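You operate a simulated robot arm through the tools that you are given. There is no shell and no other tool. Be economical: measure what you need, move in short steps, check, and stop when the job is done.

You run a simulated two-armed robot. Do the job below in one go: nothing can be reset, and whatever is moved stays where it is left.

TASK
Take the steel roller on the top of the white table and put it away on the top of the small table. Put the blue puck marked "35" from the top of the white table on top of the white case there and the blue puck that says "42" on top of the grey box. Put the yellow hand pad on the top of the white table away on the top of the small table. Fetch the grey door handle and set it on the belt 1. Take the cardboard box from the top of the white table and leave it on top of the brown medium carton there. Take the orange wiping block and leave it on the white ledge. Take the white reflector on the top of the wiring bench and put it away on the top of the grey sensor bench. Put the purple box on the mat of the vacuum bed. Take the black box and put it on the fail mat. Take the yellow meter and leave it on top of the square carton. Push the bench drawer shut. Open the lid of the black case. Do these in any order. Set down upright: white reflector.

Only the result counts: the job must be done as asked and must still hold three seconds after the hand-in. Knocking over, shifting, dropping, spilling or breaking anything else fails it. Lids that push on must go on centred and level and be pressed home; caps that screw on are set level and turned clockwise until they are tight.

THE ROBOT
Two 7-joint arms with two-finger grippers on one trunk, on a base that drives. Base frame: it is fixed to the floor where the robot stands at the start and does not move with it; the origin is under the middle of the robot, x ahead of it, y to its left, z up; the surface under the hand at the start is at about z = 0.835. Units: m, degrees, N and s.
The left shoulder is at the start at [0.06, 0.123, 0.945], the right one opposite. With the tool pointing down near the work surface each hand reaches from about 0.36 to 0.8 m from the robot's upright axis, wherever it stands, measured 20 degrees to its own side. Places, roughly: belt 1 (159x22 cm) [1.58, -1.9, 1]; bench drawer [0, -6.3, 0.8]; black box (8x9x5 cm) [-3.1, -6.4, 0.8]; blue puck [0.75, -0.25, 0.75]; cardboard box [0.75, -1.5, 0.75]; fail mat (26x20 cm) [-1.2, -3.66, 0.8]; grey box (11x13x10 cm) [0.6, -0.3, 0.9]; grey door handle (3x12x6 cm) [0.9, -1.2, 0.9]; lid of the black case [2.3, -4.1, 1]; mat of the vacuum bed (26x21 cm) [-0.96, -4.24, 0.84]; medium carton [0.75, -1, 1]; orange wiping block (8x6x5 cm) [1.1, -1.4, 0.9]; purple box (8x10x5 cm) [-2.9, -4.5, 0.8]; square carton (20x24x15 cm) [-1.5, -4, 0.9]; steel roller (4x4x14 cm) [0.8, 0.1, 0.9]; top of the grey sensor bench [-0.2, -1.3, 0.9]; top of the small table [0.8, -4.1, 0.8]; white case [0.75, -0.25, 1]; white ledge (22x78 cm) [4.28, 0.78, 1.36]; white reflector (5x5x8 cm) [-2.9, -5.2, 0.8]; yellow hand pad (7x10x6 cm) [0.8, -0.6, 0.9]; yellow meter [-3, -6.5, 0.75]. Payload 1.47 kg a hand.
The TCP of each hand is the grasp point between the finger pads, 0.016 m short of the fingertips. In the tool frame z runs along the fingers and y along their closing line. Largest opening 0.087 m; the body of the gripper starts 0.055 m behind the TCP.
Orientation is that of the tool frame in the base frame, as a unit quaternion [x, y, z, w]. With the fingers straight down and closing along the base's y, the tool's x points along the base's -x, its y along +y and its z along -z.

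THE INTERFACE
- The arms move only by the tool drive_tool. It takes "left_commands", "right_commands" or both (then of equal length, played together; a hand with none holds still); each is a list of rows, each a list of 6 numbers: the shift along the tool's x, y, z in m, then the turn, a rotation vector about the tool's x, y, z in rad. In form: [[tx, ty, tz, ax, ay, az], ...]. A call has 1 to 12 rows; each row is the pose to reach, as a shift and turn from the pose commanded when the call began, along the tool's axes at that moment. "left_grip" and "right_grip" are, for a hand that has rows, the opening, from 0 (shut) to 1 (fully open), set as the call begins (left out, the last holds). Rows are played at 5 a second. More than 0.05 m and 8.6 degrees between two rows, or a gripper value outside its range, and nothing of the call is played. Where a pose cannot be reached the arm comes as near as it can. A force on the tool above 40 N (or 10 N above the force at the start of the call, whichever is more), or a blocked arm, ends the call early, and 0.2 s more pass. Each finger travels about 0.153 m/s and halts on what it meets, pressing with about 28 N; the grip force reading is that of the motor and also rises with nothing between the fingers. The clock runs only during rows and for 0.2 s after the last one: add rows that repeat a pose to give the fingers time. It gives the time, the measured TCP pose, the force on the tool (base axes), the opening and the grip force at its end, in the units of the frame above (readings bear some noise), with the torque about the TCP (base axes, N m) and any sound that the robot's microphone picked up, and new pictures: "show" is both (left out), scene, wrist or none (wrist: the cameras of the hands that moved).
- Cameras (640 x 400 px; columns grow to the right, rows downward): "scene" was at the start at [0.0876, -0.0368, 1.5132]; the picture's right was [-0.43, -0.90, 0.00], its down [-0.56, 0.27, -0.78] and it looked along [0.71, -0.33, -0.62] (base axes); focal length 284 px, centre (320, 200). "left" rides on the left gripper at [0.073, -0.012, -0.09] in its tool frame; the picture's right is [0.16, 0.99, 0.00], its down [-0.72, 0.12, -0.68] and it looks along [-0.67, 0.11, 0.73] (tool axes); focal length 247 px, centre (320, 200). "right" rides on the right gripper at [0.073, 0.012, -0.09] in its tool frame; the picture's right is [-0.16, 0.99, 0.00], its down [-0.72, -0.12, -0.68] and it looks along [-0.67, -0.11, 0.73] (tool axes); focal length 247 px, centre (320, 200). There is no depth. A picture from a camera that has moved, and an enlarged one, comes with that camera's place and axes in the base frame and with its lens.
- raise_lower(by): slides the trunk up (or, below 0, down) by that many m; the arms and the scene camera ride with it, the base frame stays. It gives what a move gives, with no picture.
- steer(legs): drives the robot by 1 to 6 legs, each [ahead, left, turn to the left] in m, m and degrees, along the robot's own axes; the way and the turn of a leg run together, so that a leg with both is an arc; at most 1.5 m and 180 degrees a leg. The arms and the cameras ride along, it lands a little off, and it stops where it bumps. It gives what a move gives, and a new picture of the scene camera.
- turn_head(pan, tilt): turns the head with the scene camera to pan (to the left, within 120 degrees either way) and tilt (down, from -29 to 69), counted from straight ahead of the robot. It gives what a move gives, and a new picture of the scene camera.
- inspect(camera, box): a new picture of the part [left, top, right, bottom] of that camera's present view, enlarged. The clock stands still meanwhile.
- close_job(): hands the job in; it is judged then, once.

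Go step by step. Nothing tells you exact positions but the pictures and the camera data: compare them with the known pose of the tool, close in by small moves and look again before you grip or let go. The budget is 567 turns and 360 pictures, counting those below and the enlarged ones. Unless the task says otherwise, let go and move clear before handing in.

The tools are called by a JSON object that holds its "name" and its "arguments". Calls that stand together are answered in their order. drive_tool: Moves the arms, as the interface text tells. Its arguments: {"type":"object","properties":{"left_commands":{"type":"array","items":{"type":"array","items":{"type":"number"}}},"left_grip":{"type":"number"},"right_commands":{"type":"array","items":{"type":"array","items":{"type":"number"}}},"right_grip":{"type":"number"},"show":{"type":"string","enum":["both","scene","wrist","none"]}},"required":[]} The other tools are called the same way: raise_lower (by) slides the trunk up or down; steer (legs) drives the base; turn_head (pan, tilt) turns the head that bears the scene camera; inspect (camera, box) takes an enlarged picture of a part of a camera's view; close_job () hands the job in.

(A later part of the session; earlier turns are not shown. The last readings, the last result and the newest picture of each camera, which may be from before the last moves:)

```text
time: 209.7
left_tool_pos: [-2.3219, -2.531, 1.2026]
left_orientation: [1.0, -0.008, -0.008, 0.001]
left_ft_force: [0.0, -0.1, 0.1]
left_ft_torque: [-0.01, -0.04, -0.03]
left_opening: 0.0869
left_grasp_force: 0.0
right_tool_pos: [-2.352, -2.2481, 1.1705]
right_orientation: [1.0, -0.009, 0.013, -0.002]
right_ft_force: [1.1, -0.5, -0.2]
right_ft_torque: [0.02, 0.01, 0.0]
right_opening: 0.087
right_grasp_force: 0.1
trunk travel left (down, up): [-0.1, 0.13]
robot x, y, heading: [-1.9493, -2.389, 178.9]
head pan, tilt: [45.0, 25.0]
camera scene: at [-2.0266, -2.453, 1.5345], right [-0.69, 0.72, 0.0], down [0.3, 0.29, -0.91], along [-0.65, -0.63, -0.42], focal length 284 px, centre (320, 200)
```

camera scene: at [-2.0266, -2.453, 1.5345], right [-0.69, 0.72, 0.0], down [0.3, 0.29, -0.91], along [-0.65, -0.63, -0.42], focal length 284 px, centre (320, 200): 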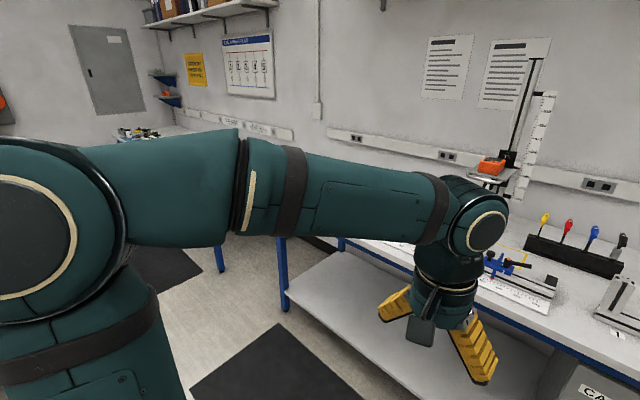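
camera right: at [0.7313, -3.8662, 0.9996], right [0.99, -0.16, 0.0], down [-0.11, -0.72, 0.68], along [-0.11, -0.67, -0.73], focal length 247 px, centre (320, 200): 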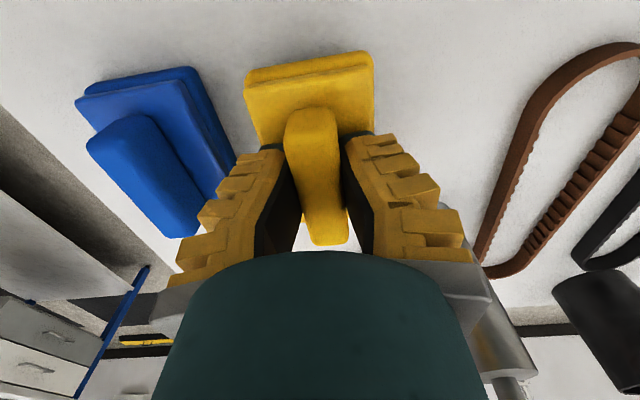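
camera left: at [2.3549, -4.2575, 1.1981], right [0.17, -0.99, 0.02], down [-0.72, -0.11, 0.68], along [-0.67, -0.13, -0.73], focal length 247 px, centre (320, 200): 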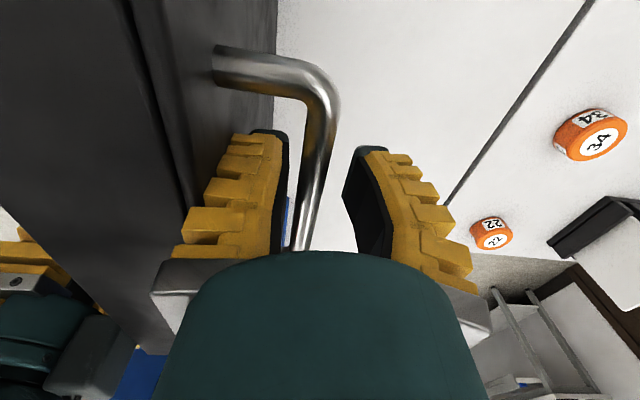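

{"name": "turn_head", "arguments": {"pan": 100, "tilt": 25}}

```text
time: 210.9
left_tool_pos: [-2.3216, -2.5317, 1.2015]
left_orientation: [1.0, -0.007, -0.009, 0.001]
left_ft_force: [0.2, -0.2, 0.5]
left_ft_torque: [-0.01, -0.02, -0.02]
left_opening: 0.0871
left_grasp_force: 0.0
right_tool_pos: [-2.352, -2.2484, 1.1717]
right_orientation: [1.0, -0.009, 0.013, -0.001]
right_ft_force: [0.4, 0.9, 0.4]
right_ft_torque: [0.02, 0.01, -0.02]
right_opening: 0.087
right_grasp_force: 0.1
trunk travel left (down, up): [-0.1, 0.13]
robot x, y, heading: [-1.9518, -2.3926, 179.0]
head pan, tilt: [100.0, 25.0]
camera scene: at [-1.946, -2.4802, 1.5345], right [-0.99, -0.15, 0.0], down [-0.07, 0.42, -0.91], along [0.14, -0.9, -0.42], focal length 284 px, centre (320, 200)
```

scene: 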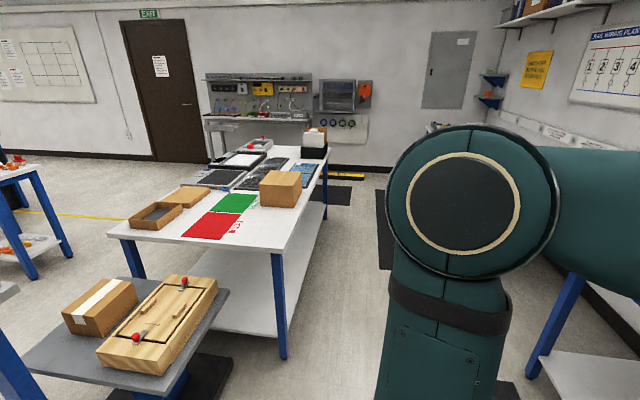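

The aisle between the west bench (edge x≈-2.65) and the carton table (edge x≈-1.6) is about 1 m wide. I strafe south along x≈-2.05 to y≈-4.5 for the purple box.

{"name": "steer", "arguments": {"legs": [[0.08, 0.7, 1], [0, 0.7, 0], [0, 0.7, 0]]}}

{"name": "turn_head", "arguments": {"pan": 0, "tilt": 40}}

```text
time: 229.6
left_tool_pos: [-2.4006, -4.6152, 1.2029]
left_orientation: [1.0, 0.01, -0.008, 0.001]
left_ft_force: [0.1, -0.4, -0.4]
left_ft_torque: [0.0, -0.03, 0.03]
left_opening: 0.0869
left_grasp_force: 0.0
right_tool_pos: [-2.4402, -4.3346, 1.172]
right_orientation: [1.0, 0.008, 0.013, -0.002]
right_ft_force: [0.2, 1.3, -0.6]
right_ft_torque: [0.02, 0.03, -0.03]
right_opening: 0.0868
right_grasp_force: 0.0
trunk travel left (down, up): [-0.1, 0.13]
robot x, y, heading: [-2.037, -4.4623, -179.2]
head pan, tilt: [100.0, 25.0]
camera scene: at [-2.0265, -4.5515, 1.5344], right [-0.98, -0.19, 0.0], down [-0.08, 0.41, -0.91], along [0.17, -0.89, -0.42], focal length 284 px, centre (320, 200)
```

scene: 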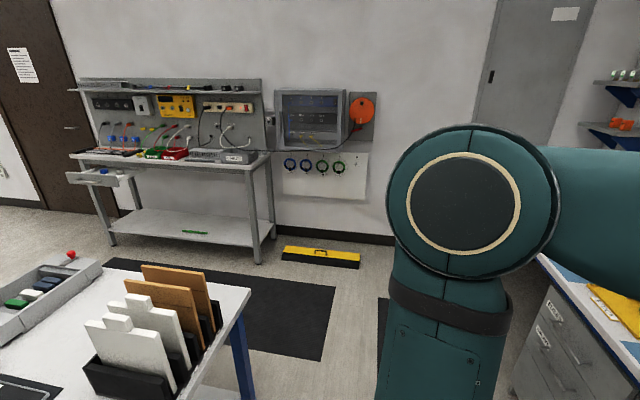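

```text
time: 231.3
left_tool_pos: [-2.3997, -4.6157, 1.2023]
left_orientation: [1.0, 0.01, -0.007, 0.001]
left_ft_force: [-0.2, 0.4, 0.0]
left_ft_torque: [0.05, 0.0, 0.01]
left_opening: 0.0869
left_grasp_force: 0.0
right_tool_pos: [-2.4403, -4.3334, 1.1721]
right_orientation: [1.0, 0.008, 0.013, -0.001]
right_ft_force: [-0.1, -0.4, -0.8]
right_ft_torque: [-0.03, -0.01, 0.0]
right_opening: 0.0871
right_grasp_force: 0.3
trunk travel left (down, up): [-0.1, 0.13]
robot x, y, heading: [-2.0378, -4.4612, -179.0]
head pan, tilt: [0.0, 40.0]
camera scene: at [-2.129, -4.4623, 1.5111], right [-0.02, 1.0, 0.0], down [0.64, 0.01, -0.77], along [-0.77, -0.01, -0.64], focal length 284 px, centre (320, 200)
```

scene: 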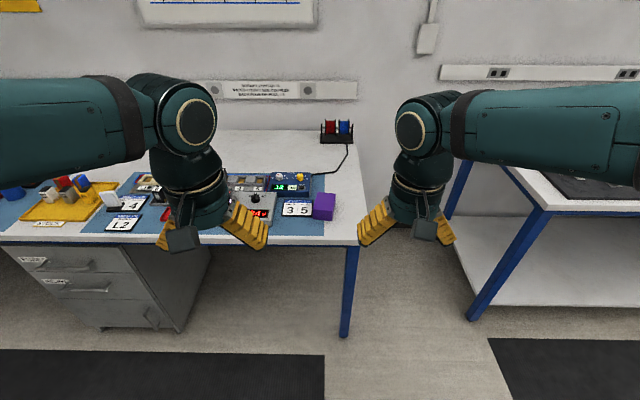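

The purple box is at about (-2.88,-4.46) near the bench's right front corner. I move forward 0.25 m and look closer.

{"name": "steer", "arguments": {"legs": [[0.25, 0, -1]]}}

{"name": "inspect", "arguments": {"camera": "scene", "box": [220, 180, 420, 305]}}

```text
time: 233.2
left_tool_pos: [-2.651, -4.6103, 1.2022]
left_orientation: [1.0, 0.002, -0.007, 0.0]
left_ft_force: [-0.3, 0.1, 0.9]
left_ft_torque: [0.02, -0.02, 0.02]
left_opening: 0.087
left_grasp_force: 0.0
right_tool_pos: [-2.6853, -4.3282, 1.1702]
right_orientation: [1.0, -0.002, 0.014, -0.002]
right_ft_force: [-0.1, 0.4, -0.9]
right_ft_torque: [-0.02, 0.03, 0.01]
right_opening: 0.0871
right_grasp_force: 0.1
trunk travel left (down, up): [-0.1, 0.13]
robot x, y, heading: [-2.2834, -4.4656, 179.3]
head pan, tilt: [0.0, 40.0]
camera scene: at [-2.3771, -4.4621, 1.511], right [0.0, 1.0, 0.0], down [0.64, 0.0, -0.77], along [-0.77, 0.0, -0.64], focal length 284 px, centre (320, 200)
```

scene: 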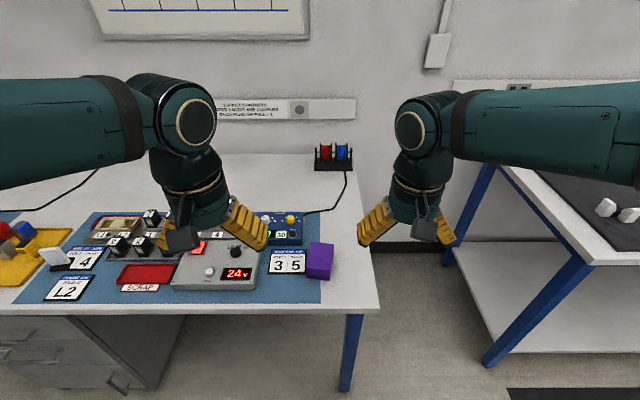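

```text
3.20 times, centred on (320, 242) of scene
camera zoom: at [-2.3771, -4.4621, 1.511], right [0.0, 1.0, 0.0], down [0.64, 0.0, -0.77], along [-0.77, 0.0, -0.64], focal length 910 px, centre (320, 64)
```

zoom: 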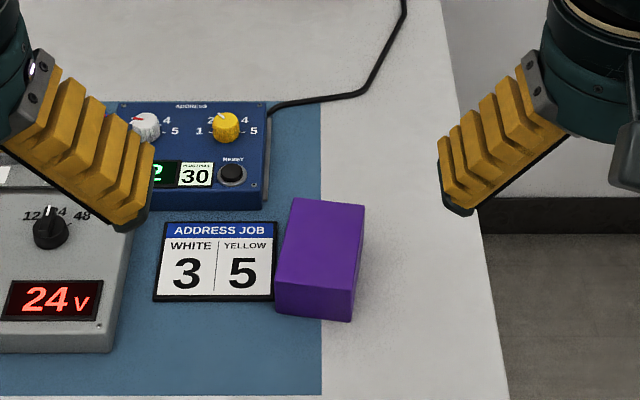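

Box top centre ≈(-2.92,-4.454), long axis turned about 9°. I bring the right hand above it with matching yaw.

{"name": "drive_tool", "arguments": {"right_commands": [[-0.03, 0.02, 0.01, 0, -0.014, 0], [-0.06, 0.04, 0.03, 0, -0.028, 0], [-0.1, 0.06, 0.05, 0, -0.028, 0.05], [-0.13, 0.08, 0.07, 0, -0.028, 0.1], [-0.16, 0.1, 0.09, 0, -0.028, 0.157], [-0.19, 0.12, 0.12, 0, -0.028, 0.157], [-0.22, 0.126, 0.15, 0, -0.028, 0.157], [-0.235, 0.126, 0.18, 0, -0.028, 0.157], [-0.235, 0.126, 0.2, 0, -0.028, 0.157], [-0.235, 0.126, 0.2, 0, -0.028, 0.157]], "right_grip": 1, "show": "wrist"}}

```text
time: 235.4
left_tool_pos: [-2.6509, -4.6103, 1.2024]
left_orientation: [1.0, 0.001, -0.007, 0.001]
left_ft_force: [0.4, 0.7, 0.2]
left_ft_torque: [0.0, -0.01, 0.01]
left_opening: 0.0869
left_grasp_force: 0.0
right_tool_pos: [-2.9148, -4.4526, 0.9656]
right_orientation: [0.997, -0.08, 0.0, -0.003]
right_ft_force: [0.2, 0.5, -0.7]
right_ft_torque: [0.02, 0.01, 0.02]
right_opening: 0.087
right_grasp_force: 0.1
trunk travel left (down, up): [-0.1, 0.13]
robot x, y, heading: [-2.2813, -4.4626, 179.8]
head pan, tilt: [0.0, 40.0]
camera right: at [-2.8456, -4.4748, 1.0542], right [-0.31, -0.95, 0.0], down [-0.7, 0.23, 0.68], along [-0.65, 0.22, -0.73], focal length 247 px, centre (320, 200)
```

right: 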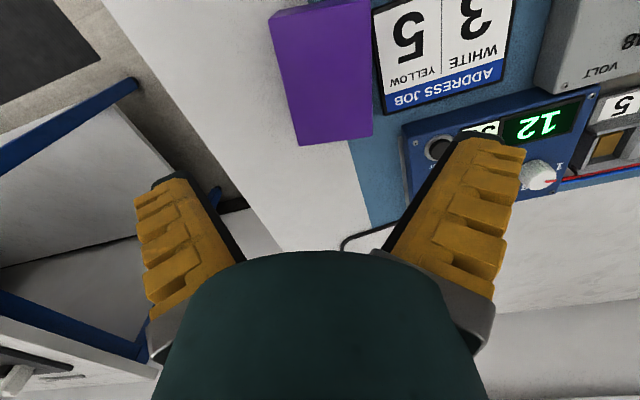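

Box top ≈0.85, centre (-2.909,-4.457). I descend partway with the fingers straddling it.

{"name": "drive_tool", "arguments": {"right_commands": [[0.0066, 0.0034, 0.03, 0, 0, 0], [0.0066, 0.0034, 0.06, 0, 0, 0], [0.0066, 0.0034, 0.085, 0, 0, 0], [0.0066, 0.0034, 0.085, 0, 0, 0]], "show": "wrist"}}

```text
time: 236.4
left_tool_pos: [-2.6503, -4.6094, 1.2024]
left_orientation: [1.0, 0.0, -0.007, 0.001]
left_ft_force: [-0.3, 0.6, 0.2]
left_ft_torque: [-0.01, 0.0, -0.02]
left_opening: 0.0871
left_grasp_force: 0.0
right_tool_pos: [-2.9095, -4.4559, 0.8803]
right_orientation: [0.997, -0.079, -0.001, -0.002]
right_ft_force: [0.6, 0.4, -0.1]
right_ft_torque: [-0.02, -0.02, -0.01]
right_opening: 0.087
right_grasp_force: 0.0
trunk travel left (down, up): [-0.1, 0.13]
robot x, y, heading: [-2.2796, -4.4625, 179.9]
head pan, tilt: [0.0, 40.0]
camera right: at [-2.8394, -4.4793, 0.969], right [-0.31, -0.95, 0.0], down [-0.7, 0.23, 0.68], along [-0.65, 0.22, -0.73], focal length 247 px, centre (320, 200)
```

right: 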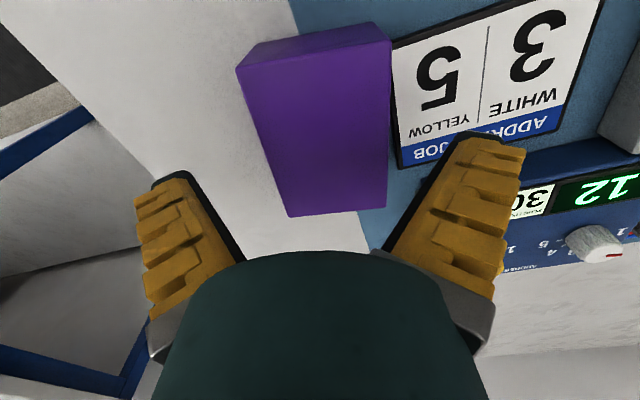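

Well straddled; box is about 6.8×10 cm. Descend fully and grip.

{"name": "drive_tool", "arguments": {"right_commands": [[0.0015, 0.003, 0.025, 0, 0, 0], [0.0015, 0.003, 0.048, 0, 0, 0], [0.0015, 0.003, 0.048, 0, 0, 0]], "show": "none"}}

{"name": "drive_tool", "arguments": {"right_commands": [[0, 0, 0, 0, 0, 0], [0, 0, 0, 0, 0, 0], [0, 0, 0, 0, 0, 0], [0, 0, 0, 0, 0, 0]], "right_grip": 0, "show": "none"}}

{"name": "drive_tool", "arguments": {"right_commands": [[0, 0, -0.004, 0, 0, 0], [0, 0, -0.01, 0, 0, 0], [0, 0, -0.02, 0, 0, 0], [0, 0, -0.03, 0, 0, 0], [0, 0, -0.045, 0, 0, 0], [0, 0, -0.06, 0, 0, 0], [0, 0, -0.075, 0, 0, 0], [0, 0, -0.09, 0, 0, 0], [0, 0, -0.105, 0, 0, 0], [0, 0, -0.12, 0, 0, 0], [0, 0, -0.135, 0, 0, 0], [0, 0, -0.15, 0, 0, 0]], "show": "wrist"}}

```text
time: 237.2
left_tool_pos: [-2.6503, -4.6103, 1.2032]
left_orientation: [1.0, 0.001, -0.008, 0.001]
left_ft_force: [-0.3, 0.0, 0.0]
left_ft_torque: [0.02, 0.0, 0.0]
left_opening: 0.0872
left_grasp_force: 0.0
right_tool_pos: [-2.9072, -4.4592, 0.8324]
right_orientation: [0.997, -0.081, 0.0, -0.002]
right_ft_force: [-0.4, -0.5, -0.3]
right_ft_torque: [0.03, -0.02, 0.01]
right_opening: 0.0868
right_grasp_force: 0.1
trunk travel left (down, up): [-0.1, 0.13]
robot x, y, heading: [-2.2788, -4.4634, 180.1]
head pan, tilt: [0.0, 40.0]
```

```text
time: 238.2
left_tool_pos: [-2.6512, -4.61, 1.2024]
left_orientation: [1.0, 0.001, -0.008, 0.001]
left_ft_force: [-0.3, 0.6, 0.3]
left_ft_torque: [-0.03, 0.02, 0.03]
left_opening: 0.0871
left_grasp_force: 0.2
right_tool_pos: [-2.9061, -4.4586, 0.8343]
right_orientation: [0.997, -0.079, -0.002, -0.003]
right_ft_force: [-1.8, -1.2, 3.6]
right_ft_torque: [-0.1, -0.09, -0.02]
right_opening: 0.0746
right_grasp_force: 28.2
trunk travel left (down, up): [-0.1, 0.13]
robot x, y, heading: [-2.2808, -4.4625, 179.9]
head pan, tilt: [0.0, 40.0]
```

```text
time: 240.8
left_tool_pos: [-2.6506, -4.6097, 1.2031]
left_orientation: [1.0, 0.002, -0.007, 0.001]
left_ft_force: [-0.3, 1.2, -0.4]
left_ft_torque: [-0.01, -0.03, -0.01]
left_opening: 0.0871
left_grasp_force: 0.1
right_tool_pos: [-2.9092, -4.4589, 0.9804]
right_orientation: [0.997, -0.08, -0.001, -0.003]
right_ft_force: [-0.1, -0.6, -1.6]
right_ft_torque: [0.0, -0.03, 0.02]
right_opening: 0.0744
right_grasp_force: 27.8
trunk travel left (down, up): [-0.1, 0.13]
robot x, y, heading: [-2.2775, -4.4636, 179.8]
head pan, tilt: [0.0, 40.0]
camera right: at [-2.8388, -4.4823, 1.0694], right [-0.31, -0.95, -0.01], down [-0.7, 0.23, 0.68], along [-0.65, 0.22, -0.73], focal length 247 px, centre (320, 200)
```

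right: 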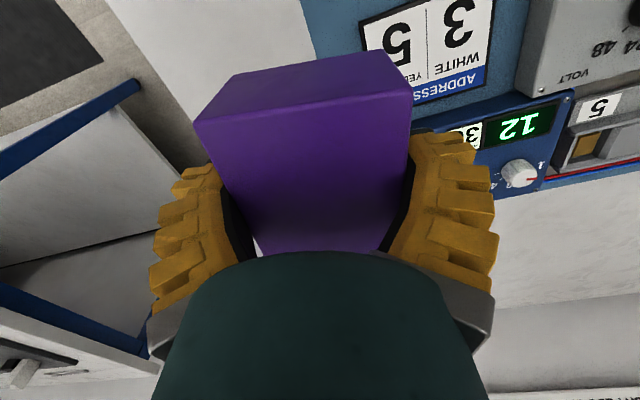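

Purple box is held. I raise and retract it, then strafe left toward the white reflector at about (-2.9,-5.2).

{"name": "drive_tool", "arguments": {"right_commands": [[0.01, 0, -0.02, 0, 0, 0], [0.03, 0, -0.04, 0, 0, 0], [0.05, 0, -0.06, 0, 0, 0], [0.07, 0, -0.08, 0, 0, 0], [0.09, 0, -0.1, 0, 0, 0], [0.11, 0, -0.12, 0, 0, 0], [0.13, 0, -0.14, 0, 0, 0], [0.15, 0, -0.16, 0, 0, 0], [0.17, 0, -0.17, 0, 0, 0], [0.19, 0, -0.17, 0, 0, 0], [0.21, 0, -0.17, 0, 0, 0], [0.22, 0, -0.17, 0, 0, 0]], "show": "none"}}

{"name": "steer", "arguments": {"legs": [[0, 0.65, 0]]}}

```text
time: 243.4
left_tool_pos: [-2.6503, -4.6101, 1.2027]
left_orientation: [1.0, 0.001, -0.007, 0.001]
left_ft_force: [0.5, -0.8, 0.1]
left_ft_torque: [-0.02, 0.0, 0.0]
left_opening: 0.087
left_grasp_force: 0.1
right_tool_pos: [-2.6893, -4.4952, 1.1514]
right_orientation: [0.997, -0.079, 0.0, -0.003]
right_ft_force: [-0.1, -0.2, -1.6]
right_ft_torque: [-0.03, -0.03, 0.0]
right_opening: 0.073
right_grasp_force: 28.4
trunk travel left (down, up): [-0.1, 0.13]
robot x, y, heading: [-2.2791, -4.4628, 180.0]
head pan, tilt: [0.0, 40.0]
```

```text
time: 249.7
left_tool_pos: [-2.6472, -5.2846, 1.2025]
left_orientation: [1.0, 0.006, -0.007, 0.001]
left_ft_force: [0.9, 0.4, 0.4]
left_ft_torque: [0.0, 0.02, 0.0]
left_opening: 0.0873
left_grasp_force: 0.0
right_tool_pos: [-2.6867, -5.1714, 1.1515]
right_orientation: [0.997, -0.074, 0.0, -0.003]
right_ft_force: [0.0, -0.2, -2.8]
right_ft_torque: [-0.02, -0.03, -0.02]
right_opening: 0.0727
right_grasp_force: 28.3
trunk travel left (down, up): [-0.1, 0.13]
robot x, y, heading: [-2.2816, -5.1301, -179.5]
head pan, tilt: [0.0, 40.0]
camera scene: at [-2.3743, -5.1339, 1.5111], right [-0.01, 1.0, 0.0], down [0.64, 0.01, -0.77], along [-0.77, -0.01, -0.64], focal length 284 px, centre (320, 200)
```

scene: 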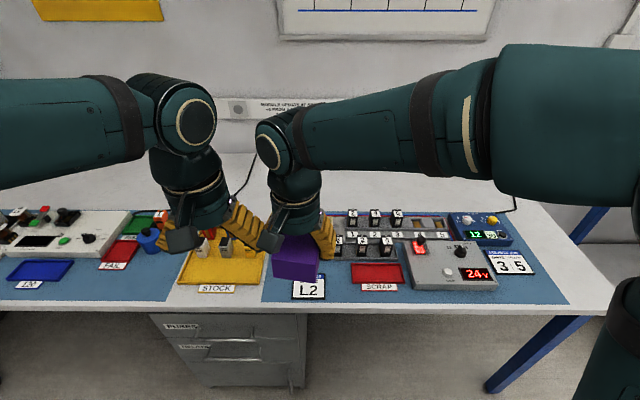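

The hands are close to each other; I part them, moving the right hand right and the left hand left, and look for the reflector.

{"name": "drive_tool", "arguments": {"right_commands": [[0.01, -0.02, 0, 0, 0, 0], [0.02, -0.05, 0, 0, 0, 0], [0.03, -0.08, 0, 0, 0, 0], [0.04, -0.11, 0, 0, 0, 0], [0.05, -0.14, 0, 0, 0, 0], [0.05, -0.16, 0, 0, 0, 0]], "left_commands": [[0.01, 0.02, 0, 0, 0, 0], [0.03, 0.04, 0, 0, 0, 0], [0.05, 0.06, 0, 0, 0, 0], [0.07, 0.08, 0, 0, 0, 0], [0.07, 0.1, 0, 0, 0, 0], [0.07, 0.12, 0, 0, 0, 0]], "show": "scene"}}

{"name": "inspect", "arguments": {"camera": "scene", "box": [140, 200, 380, 320]}}

```text
time: 251.1
left_tool_pos: [-2.5728, -5.4024, 1.2021]
left_orientation: [1.0, 0.007, -0.007, 0.001]
left_ft_force: [0.8, -1.1, -0.1]
left_ft_torque: [-0.01, 0.03, 0.01]
left_opening: 0.0871
left_grasp_force: 0.0
right_tool_pos: [-2.6125, -5.0202, 1.1515]
right_orientation: [0.997, -0.073, -0.001, -0.003]
right_ft_force: [-0.5, 0.2, -1.7]
right_ft_torque: [-0.01, 0.04, 0.03]
right_opening: 0.0728
right_grasp_force: 27.9
trunk travel left (down, up): [-0.1, 0.13]
robot x, y, heading: [-2.2809, -5.1336, -179.2]
head pan, tilt: [0.0, 40.0]
camera scene: at [-2.3738, -5.1338, 1.5112], right [-0.01, 1.0, 0.0], down [0.64, 0.01, -0.77], along [-0.77, -0.01, -0.64], focal length 284 px, centre (320, 200)
```

scene: 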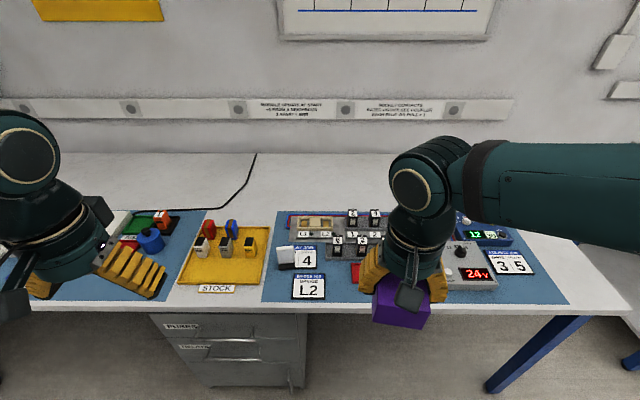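

```text
2.67 times, centred on (260, 260) of scene
camera zoom: at [-2.3738, -5.1338, 1.5112], right [-0.01, 1.0, 0.0], down [0.64, 0.01, -0.77], along [-0.77, -0.01, -0.64], focal length 758 px, centre (480, 40)
```

zoom: 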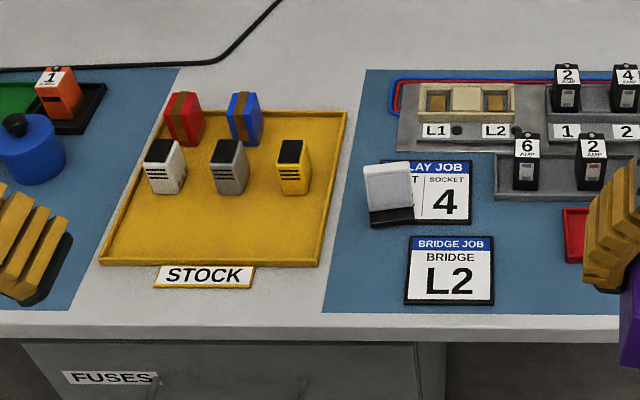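

The white reflector (white plate on a black foot) stands at about (-2.905,-5.24), plate ~5 cm wide along y, turned ~12°. I bring the left hand above it.

{"name": "drive_tool", "arguments": {"left_commands": [[-0.04, -0.02, 0, 0, 0.014, -0.05], [-0.08, -0.04, 0.01, 0, 0.014, -0.1], [-0.12, -0.06, 0.03, 0, 0.014, -0.15], [-0.16, -0.08, 0.05, 0, 0.014, -0.2], [-0.2, -0.1, 0.07, 0, 0.014, -0.22], [-0.24, -0.12, 0.09, 0, 0.014, -0.22], [-0.28, -0.14, 0.11, 0, 0.014, -0.22], [-0.31, -0.155, 0.14, 0, 0.014, -0.22], [-0.325, -0.162, 0.18, 0, 0.014, -0.22], [-0.325, -0.162, 0.21, 0, 0.014, -0.22], [-0.325, -0.162, 0.21, 0, 0.014, -0.22]], "left_grip": 1, "show": "wrist"}}

```text
time: 253.5
left_tool_pos: [-2.9043, -5.2471, 0.9932]
left_orientation: [0.993, 0.116, -0.001, 0.0]
left_ft_force: [0.4, -0.2, 0.2]
left_ft_torque: [0.04, 0.0, 0.0]
left_opening: 0.0871
left_grasp_force: 0.1
right_tool_pos: [-2.6131, -5.0205, 1.1516]
right_orientation: [0.997, -0.074, -0.001, -0.002]
right_ft_force: [-0.1, -0.2, -2.0]
right_ft_torque: [-0.02, 0.01, -0.01]
right_opening: 0.0724
right_grasp_force: 28.4
trunk travel left (down, up): [-0.1, 0.13]
robot x, y, heading: [-2.2806, -5.1344, -179.4]
head pan, tilt: [0.0, 40.0]
camera left: at [-2.8357, -5.2177, 1.0822], right [0.38, -0.92, 0.0], down [-0.68, -0.28, 0.68], along [-0.63, -0.26, -0.73], focal length 247 px, centre (320, 200)
```

left: 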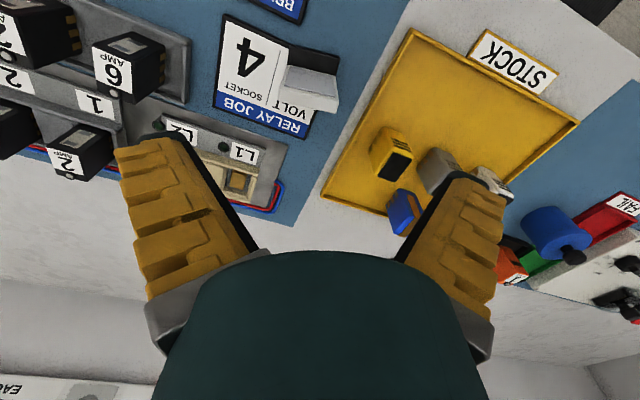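

{"name": "inspect", "arguments": {"camera": "left", "box": [250, 30, 378, 130]}}

```text
4.00 times, centred on (314, 80) of left
camera zoom: at [-2.8357, -5.2177, 1.0822], right [0.38, -0.92, 0.0], down [-0.68, -0.28, 0.68], along [-0.63, -0.26, -0.73], focal length 988 px, centre (344, 680)
```

zoom: 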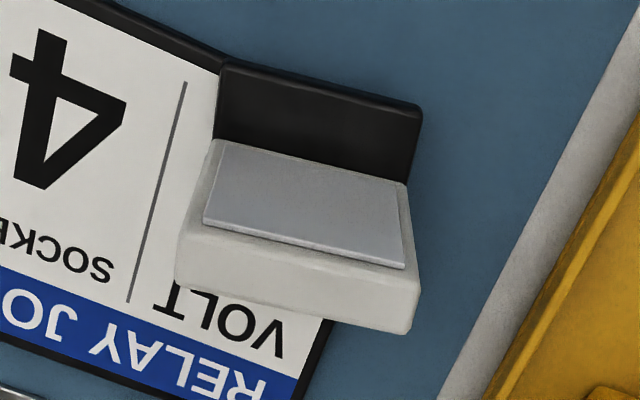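

Reflector top centre ≈(-2.915,-5.2405), top z≈0.866. Descend with fingers on its sides.

{"name": "drive_tool", "arguments": {"left_commands": [[-0.0086, -0.0088, 0.04, 0, 0, 0], [-0.0086, -0.0088, 0.08, 0, 0, 0], [-0.0086, -0.0088, 0.12, 0, 0, 0], [-0.0086, -0.0088, 0.152, 0, 0, 0], [-0.0086, -0.0088, 0.152, 0, 0, 0]], "show": "wrist"}}

```text
time: 254.7
left_tool_pos: [-2.9142, -5.2416, 0.8407]
left_orientation: [0.993, 0.116, -0.001, 0.0]
left_ft_force: [-0.4, 0.5, -0.6]
left_ft_torque: [-0.01, 0.02, 0.02]
left_opening: 0.0871
left_grasp_force: 0.1
right_tool_pos: [-2.6122, -5.0208, 1.1517]
right_orientation: [0.997, -0.074, -0.001, -0.002]
right_ft_force: [-0.7, -0.7, -2.5]
right_ft_torque: [-0.01, -0.01, 0.0]
right_opening: 0.0724
right_grasp_force: 27.8
trunk travel left (down, up): [-0.1, 0.13]
robot x, y, heading: [-2.2763, -5.1362, -179.4]
head pan, tilt: [0.0, 40.0]
camera left: at [-2.8456, -5.213, 0.9316], right [0.38, -0.92, 0.0], down [-0.68, -0.28, 0.68], along [-0.63, -0.26, -0.73], focal length 247 px, centre (320, 200)
```

left: 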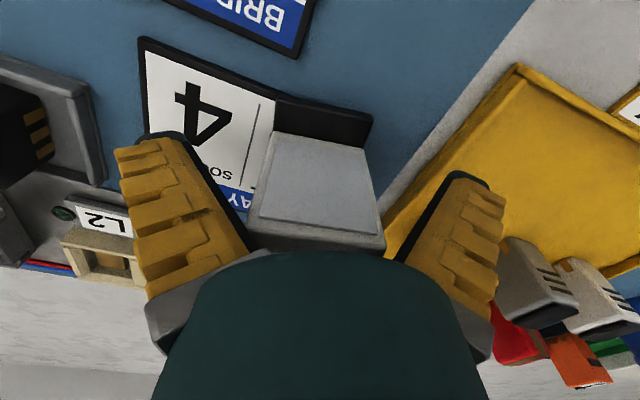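

Straddled without contact. Close and lift slowly.

{"name": "drive_tool", "arguments": {"left_commands": [[0, 0, 0, 0, 0, 0], [0, 0, 0, 0, 0, 0], [0, 0, 0, 0, 0, 0], [0, 0, 0, 0, 0, 0]], "left_grip": 0, "show": "none"}}

{"name": "drive_tool", "arguments": {"left_commands": [[0, 0, -0.004, 0, 0, 0], [0, 0, -0.01, 0, 0, 0], [0, 0, -0.02, 0, 0, 0], [0, 0, -0.035, 0, 0, 0], [0, 0, -0.05, 0, 0, 0], [0, 0, -0.07, 0, 0, 0], [0, 0, -0.09, 0, 0, 0], [0, 0, -0.11, 0, 0, 0], [0, 0, -0.13, 0, 0, 0], [0, 0, -0.15, 0, 0, 0], [0, 0, -0.17, 0, 0, 0], [0, 0, -0.19, 0, 0, 0]], "show": "wrist"}}

```text
time: 255.7
left_tool_pos: [-2.9137, -5.2413, 0.8446]
left_orientation: [0.993, 0.116, -0.001, 0.0]
left_ft_force: [2.3, -0.2, 6.7]
left_ft_torque: [-0.14, -0.21, 0.07]
left_opening: 0.0484
left_grasp_force: 27.6
right_tool_pos: [-2.6106, -5.0203, 1.1506]
right_orientation: [0.997, -0.075, -0.001, -0.002]
right_ft_force: [0.5, 0.5, -2.7]
right_ft_torque: [-0.01, 0.02, -0.01]
right_opening: 0.0725
right_grasp_force: 27.9
trunk travel left (down, up): [-0.1, 0.13]
robot x, y, heading: [-2.2774, -5.1318, -179.5]
head pan, tilt: [0.0, 40.0]
```

```text
time: 258.3
left_tool_pos: [-2.9164, -5.2383, 1.0369]
left_orientation: [0.993, 0.116, -0.001, 0.0]
left_ft_force: [0.4, 0.3, 0.9]
left_ft_torque: [0.03, 0.04, 0.01]
left_opening: 0.0453
left_grasp_force: 27.5
right_tool_pos: [-2.6124, -5.0194, 1.1522]
right_orientation: [0.997, -0.074, -0.001, -0.003]
right_ft_force: [0.4, -1.2, -2.6]
right_ft_torque: [0.0, -0.01, 0.01]
right_opening: 0.0721
right_grasp_force: 28.1
trunk travel left (down, up): [-0.1, 0.13]
robot x, y, heading: [-2.281, -5.1307, -179.6]
head pan, tilt: [0.0, 40.0]
camera left: at [-2.8473, -5.2101, 1.1262], right [0.38, -0.92, 0.0], down [-0.68, -0.28, 0.68], along [-0.63, -0.26, -0.73], focal length 247 px, centre (320, 200)
```

left: 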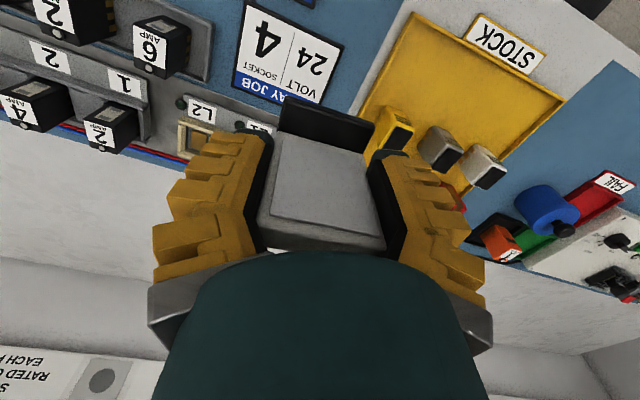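

Reflector held. Raise and retract the left hand, keeping away from the right.

{"name": "drive_tool", "arguments": {"left_commands": [[0.01, 0.005, -0.01, 0, 0, 0], [0.03, 0.012, -0.025, 0, 0, 0], [0.05, 0.022, -0.04, 0, 0, 0], [0.07, 0.032, -0.055, 0, 0, 0], [0.09, 0.042, -0.07, 0, 0, 0], [0.11, 0.052, -0.085, 0, 0, 0], [0.13, 0.062, -0.1, 0, 0, 0], [0.155, 0.072, -0.115, 0, 0, 0], [0.18, 0.082, -0.125, 0, 0, 0], [0.205, 0.094, -0.13, 0, 0, 0], [0.225, 0.103, -0.13, 0, 0, 0], [0.232, 0.106, -0.13, 0, 0, 0]], "show": "scene"}}

```text
time: 260.9
left_tool_pos: [-2.666, -5.2891, 1.1624]
left_orientation: [0.993, 0.115, -0.001, 0.0]
left_ft_force: [-0.2, 0.5, -0.3]
left_ft_torque: [-0.03, 0.01, 0.03]
left_opening: 0.0452
left_grasp_force: 27.8
right_tool_pos: [-2.6118, -5.0191, 1.1518]
right_orientation: [0.997, -0.074, -0.001, -0.003]
right_ft_force: [0.5, 0.1, -2.1]
right_ft_torque: [0.01, -0.02, -0.01]
right_opening: 0.0721
right_grasp_force: 27.9
trunk travel left (down, up): [-0.1, 0.13]
robot x, y, heading: [-2.2801, -5.1328, -179.6]
head pan, tilt: [0.0, 40.0]
camera scene: at [-2.3744, -5.1337, 1.5111], right [-0.01, 1.0, 0.0], down [0.64, 0.01, -0.77], along [-0.77, -0.01, -0.64], focal length 284 px, centre (320, 200)
```

scene: 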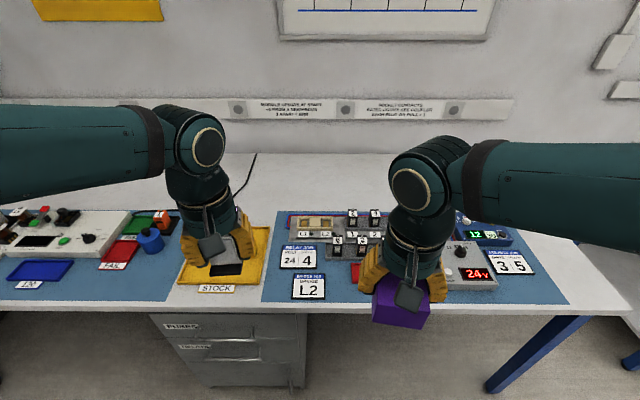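

Both items held. I back out and drive north through the aisle, then turn to face the sensor bench from the south.

{"name": "steer", "arguments": {"legs": [[-0.23, 0, -0.4], [0, -0.95, 0], [0, -0.95, 0], [0, -0.85, 0], [0, 0, -90]]}}

{"name": "turn_head", "arguments": {"pan": -30, "tilt": 30}}

```text
time: 290.5
left_tool_pos: [-2.2434, -1.9903, 1.1623]
left_orientation: [0.783, -0.622, 0.0, 0.0]
left_ft_force: [0.5, -0.2, -0.4]
left_ft_torque: [0.03, 0.03, -0.04]
left_opening: 0.0451
left_grasp_force: 28.3
right_tool_pos: [-1.9726, -2.0462, 1.1514]
right_orientation: [-0.651, 0.759, -0.001, 0.002]
right_ft_force: [0.1, 0.6, -1.5]
right_ft_torque: [-0.04, -0.04, -0.01]
right_opening: 0.0715
right_grasp_force: 27.7
trunk travel left (down, up): [-0.1, 0.13]
robot x, y, heading: [-2.0881, -2.3784, 90.1]
head pan, tilt: [0.0, 40.0]
camera scene: at [-2.0873, -2.2837, 1.5111], right [1.0, 0.0, 0.0], down [0.0, -0.64, -0.77], along [0.0, 0.77, -0.64], focal length 284 px, centre (320, 200)
```

scene: 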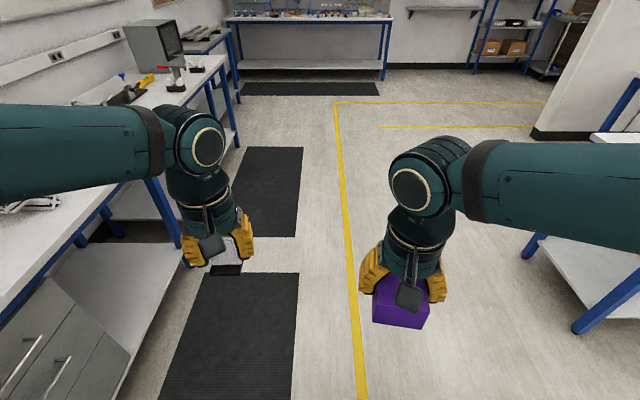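

```text
time: 291.4
left_tool_pos: [-2.2422, -1.9915, 1.1628]
left_orientation: [0.783, -0.622, -0.001, -0.001]
left_ft_force: [-0.8, 0.0, -0.2]
left_ft_torque: [0.02, 0.01, 0.02]
left_opening: 0.0451
left_grasp_force: 28.1
right_tool_pos: [-1.9726, -2.0451, 1.1508]
right_orientation: [-0.652, 0.758, -0.002, 0.003]
right_ft_force: [0.1, -0.9, -1.7]
right_ft_torque: [-0.02, 0.01, 0.0]
right_opening: 0.0713
right_grasp_force: 28.3
trunk travel left (down, up): [-0.1, 0.13]
robot x, y, heading: [-2.0898, -2.3796, 90.2]
head pan, tilt: [-30.0, 30.0]
camera scene: at [-2.0422, -2.2902, 1.5264], right [0.87, -0.5, 0.0], down [-0.25, -0.43, -0.87], along [0.43, 0.75, -0.5], focal length 284 px, centre (320, 200)
```

scene: 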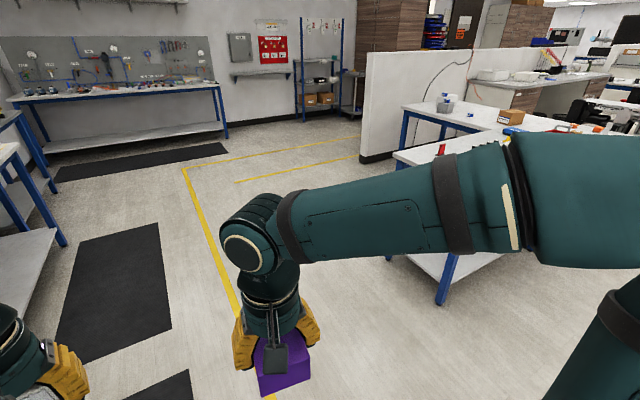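

Strafe right 1.45 m to stand south of the sensor bench's west part.

{"name": "steer", "arguments": {"legs": [[0, -1.45, 0]]}}

{"name": "turn_head", "arguments": {"pan": 0, "tilt": 38}}

```text
time: 304.3
left_tool_pos: [-0.7976, -1.9745, 1.1633]
left_orientation: [0.789, -0.615, 0.0, -0.001]
left_ft_force: [0.1, -0.1, -1.0]
left_ft_torque: [0.04, 0.03, -0.01]
left_opening: 0.045
left_grasp_force: 28.1
right_tool_pos: [-0.5273, -2.0257, 1.1501]
right_orientation: [-0.657, 0.753, -0.001, 0.002]
right_ft_force: [-0.4, -0.4, -1.4]
right_ft_torque: [-0.01, -0.01, -0.01]
right_opening: 0.0708
right_grasp_force: 28.0
trunk travel left (down, up): [-0.1, 0.13]
robot x, y, heading: [-0.6372, -2.3604, 91.1]
head pan, tilt: [-30.0, 30.0]
camera scene: at [-0.5928, -2.271, 1.5265], right [0.88, -0.48, 0.0], down [-0.24, -0.44, -0.87], along [0.42, 0.76, -0.5], focal length 284 px, centre (320, 200)
```

scene: 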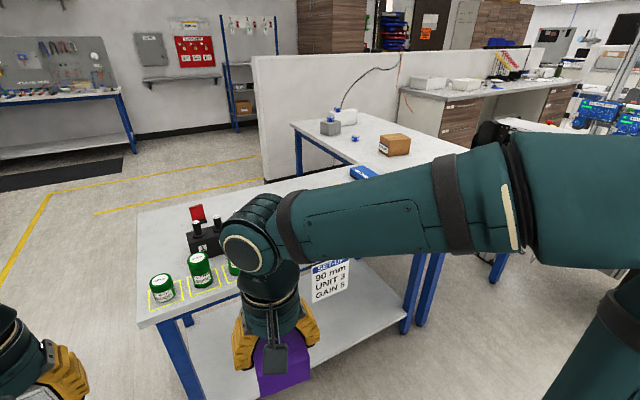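

```text
time: 305.2
left_tool_pos: [-0.7986, -1.9759, 1.1632]
left_orientation: [0.789, -0.615, -0.001, 0.0]
left_ft_force: [0.1, -0.1, -0.1]
left_ft_torque: [0.02, 0.02, 0.03]
left_opening: 0.0451
left_grasp_force: 28.4
right_tool_pos: [-0.5272, -2.0261, 1.1511]
right_orientation: [-0.658, 0.753, -0.002, 0.002]
right_ft_force: [-0.1, -0.3, -3.1]
right_ft_torque: [-0.02, 0.04, 0.01]
right_opening: 0.0711
right_grasp_force: 27.7
trunk travel left (down, up): [-0.1, 0.13]
robot x, y, heading: [-0.6396, -2.3611, 91.2]
head pan, tilt: [0.0, 38.0]
camera scene: at [-0.6382, -2.264, 1.5141], right [1.0, 0.02, 0.0], down [0.01, -0.62, -0.79], along [-0.02, 0.79, -0.62], focal length 284 px, centre (320, 200)
```

scene: 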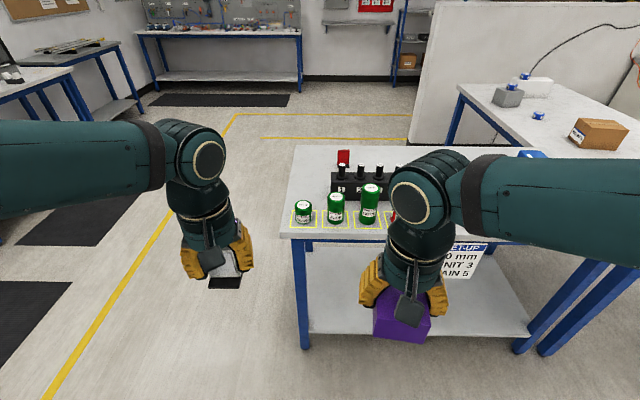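

The right opening is creeping down; I check the grip on the purple box.

{"name": "inspect", "arguments": {"camera": "right", "box": [100, 20, 540, 300]}}

{"name": "inspect", "arguments": {"camera": "left", "box": [100, 20, 540, 300]}}

```text
1.43 times, centred on (320, 160) of right
camera zoom: at [-0.5492, -2.0953, 1.2402], right [-0.96, 0.29, -0.01], down [0.21, 0.7, 0.68], along [0.2, 0.65, -0.73], focal length 353 px, centre (320, 257)
```

zoom: 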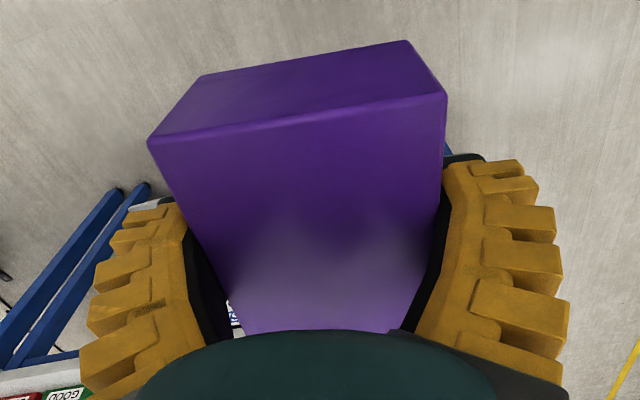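

```text
1.43 times, centred on (320, 160) of left
camera zoom: at [-0.7685, -2.0428, 1.2525], right [-0.92, -0.39, 0.0], down [-0.29, 0.67, 0.68], along [-0.27, 0.63, -0.73], focal length 353 px, centre (320, 257)
```

zoom: 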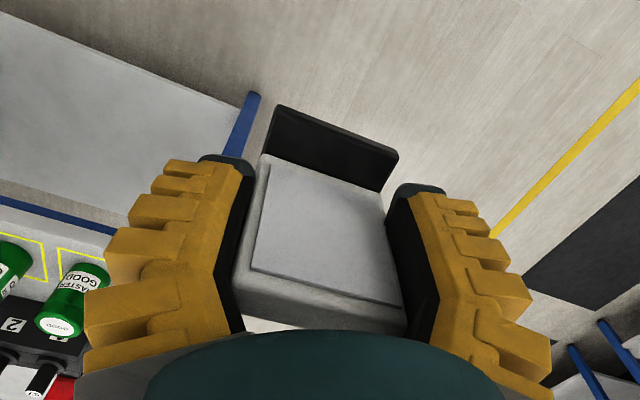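

{"name": "inspect", "arguments": {"camera": "scene", "box": [270, 130, 430, 250]}}

{"name": "turn_head", "arguments": {"pan": -45, "tilt": 32}}

```text
3.33 times, centred on (350, 190) of scene
camera zoom: at [-0.6382, -2.264, 1.5141], right [1.0, 0.02, 0.0], down [0.01, -0.62, -0.79], along [-0.02, 0.79, -0.62], focal length 948 px, centre (220, 233)
```

zoom: 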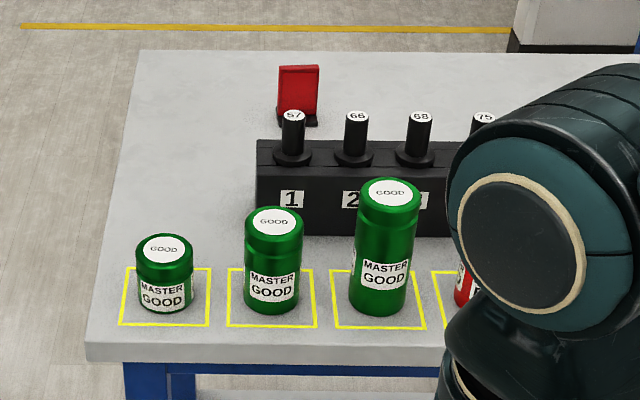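

```text
time: 306.4
left_tool_pos: [-0.7984, -1.9748, 1.1637]
left_orientation: [0.789, -0.615, -0.001, -0.001]
left_ft_force: [0.2, 0.5, -0.7]
left_ft_torque: [0.03, 0.02, 0.04]
left_opening: 0.0449
left_grasp_force: 28.0
right_tool_pos: [-0.5273, -2.0261, 1.1521]
right_orientation: [-0.658, 0.753, -0.001, 0.002]
right_ft_force: [0.4, -0.5, -1.8]
right_ft_torque: [0.01, -0.01, 0.0]
right_opening: 0.0709
right_grasp_force: 28.0
trunk travel left (down, up): [-0.1, 0.13]
robot x, y, heading: [-0.6368, -2.359, 91.2]
head pan, tilt: [-45.0, 32.0]
camera scene: at [-0.5745, -2.2856, 1.5233], right [0.72, -0.69, 0.0], down [-0.37, -0.38, -0.85], along [0.59, 0.61, -0.53], focal length 284 px, centre (320, 200)
```

scene: 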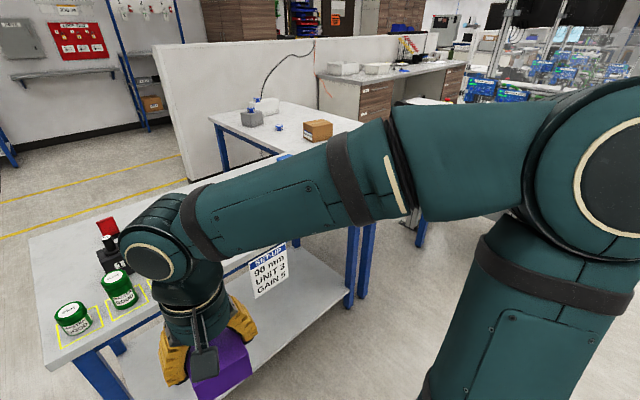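

There's a free pocket left of the black block, around (-0.70,-1.28). I drive forward 0.38 m toward the bench.

{"name": "steer", "arguments": {"legs": [[0.38, 0, -1.2]]}}

{"name": "turn_head", "arguments": {"pan": 10, "tilt": 45}}

```text
time: 308.8
left_tool_pos: [-0.7919, -1.5945, 1.1631]
left_orientation: [0.782, -0.624, 0.0, 0.0]
left_ft_force: [0.0, 0.2, -0.1]
left_ft_torque: [-0.03, 0.01, 0.0]
left_opening: 0.0448
left_grasp_force: 28.4
right_tool_pos: [-0.5228, -1.65, 1.1511]
right_orientation: [-0.65, 0.76, -0.002, 0.003]
right_ft_force: [0.1, -0.5, -2.2]
right_ft_torque: [0.01, 0.01, 0.01]
right_opening: 0.0714
right_grasp_force: 27.6
trunk travel left (down, up): [-0.1, 0.13]
robot x, y, heading: [-0.6371, -1.9841, 90.0]
head pan, tilt: [-45.0, 32.0]
camera scene: at [-0.5765, -1.9087, 1.5233], right [0.71, -0.71, 0.0], down [-0.38, -0.37, -0.85], along [0.6, 0.6, -0.53], focal length 284 px, centre (320, 200)
```

scene: 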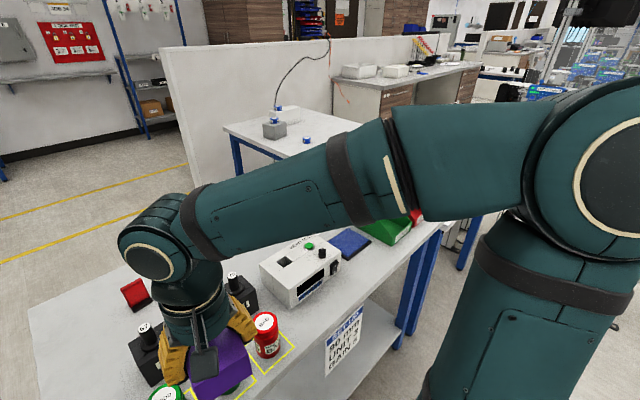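

```text
time: 310.0
left_tool_pos: [-0.7936, -1.594, 1.1628]
left_orientation: [0.782, -0.624, 0.0, 0.0]
left_ft_force: [0.3, 0.0, -0.8]
left_ft_torque: [0.0, -0.01, 0.01]
left_opening: 0.045
left_grasp_force: 27.8
right_tool_pos: [-0.5234, -1.6515, 1.1517]
right_orientation: [-0.649, 0.761, -0.001, 0.002]
right_ft_force: [0.0, 0.0, -2.9]
right_ft_torque: [-0.02, 0.01, -0.01]
right_opening: 0.0712
right_grasp_force: 28.4
trunk travel left (down, up): [-0.1, 0.13]
robot x, y, heading: [-0.6395, -1.9868, 90.0]
head pan, tilt: [10.0, 45.0]
camera scene: at [-0.6539, -1.8927, 1.5039], right [0.99, 0.17, 0.0], down [0.12, -0.7, -0.71], along [-0.12, 0.7, -0.71], focal length 284 px, centre (320, 200)
```

scene: 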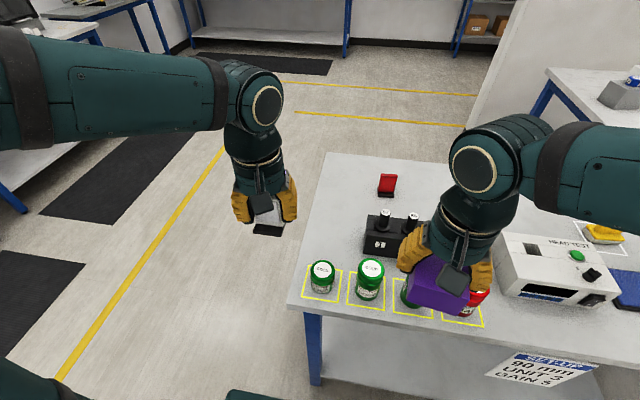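

Bench top is ≈0.875. I move the reflector over (-0.70,-1.33).

{"name": "drive_tool", "arguments": {"left_commands": [[-0.01, -0.006, 0, 0, 0, 0], [-0.03, -0.019, 0, 0, 0, 0], [-0.053, -0.033, 0, 0, 0, 0], [-0.076, -0.048, 0, 0, 0, 0], [-0.099, -0.063, 0, 0, 0, 0], [-0.122, -0.077, 0, 0, 0, 0], [-0.145, -0.092, 0, 0, 0, 0], [-0.168, -0.106, 0, 0, 0, 0], [-0.191, -0.121, 0, 0, 0, 0], [-0.214, -0.135, 0, 0, 0, 0], [-0.23, -0.146, 0, 0, 0, 0], [-0.2367, -0.15, 0, 0, 0, 0]], "show": "both"}}

```text
time: 312.6
left_tool_pos: [-0.6991, -1.3295, 1.164]
left_orientation: [0.781, -0.624, -0.001, -0.001]
left_ft_force: [-0.1, 0.3, -0.9]
left_ft_torque: [0.01, 0.0, 0.03]
left_opening: 0.0449
left_grasp_force: 27.8
right_tool_pos: [-0.5248, -1.6515, 1.151]
right_orientation: [-0.649, 0.761, -0.002, 0.001]
right_ft_force: [0.2, -0.8, -0.7]
right_ft_torque: [0.01, 0.0, 0.03]
right_opening: 0.0709
right_grasp_force: 27.8
trunk travel left (down, up): [-0.1, 0.13]
robot x, y, heading: [-0.6394, -1.9835, 89.8]
head pan, tilt: [10.0, 45.0]
camera scene: at [-0.654, -1.8927, 1.5039], right [0.98, 0.17, 0.0], down [0.12, -0.7, -0.71], along [-0.12, 0.7, -0.71], focal length 284 px, centre (320, 200)
camera left: at [-0.6714, -1.3979, 1.2529], right [-0.93, -0.37, 0.0], down [-0.27, 0.68, 0.68], along [-0.25, 0.63, -0.73], focal length 247 px, centre (320, 200)
```

scene: 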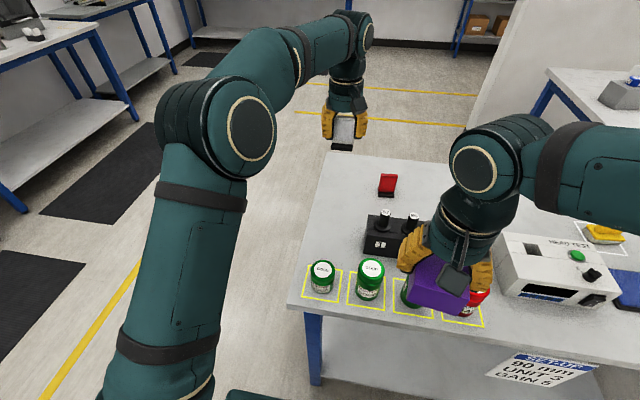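
left: 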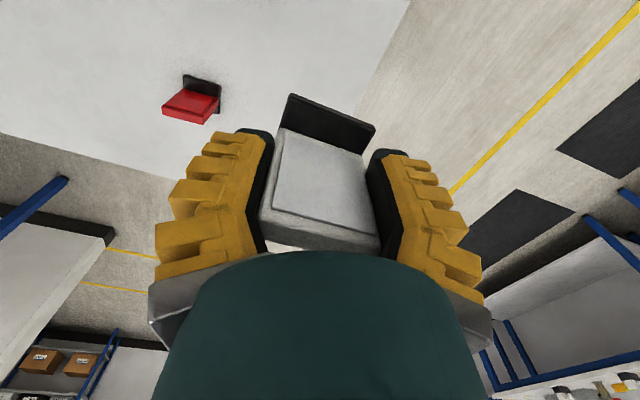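

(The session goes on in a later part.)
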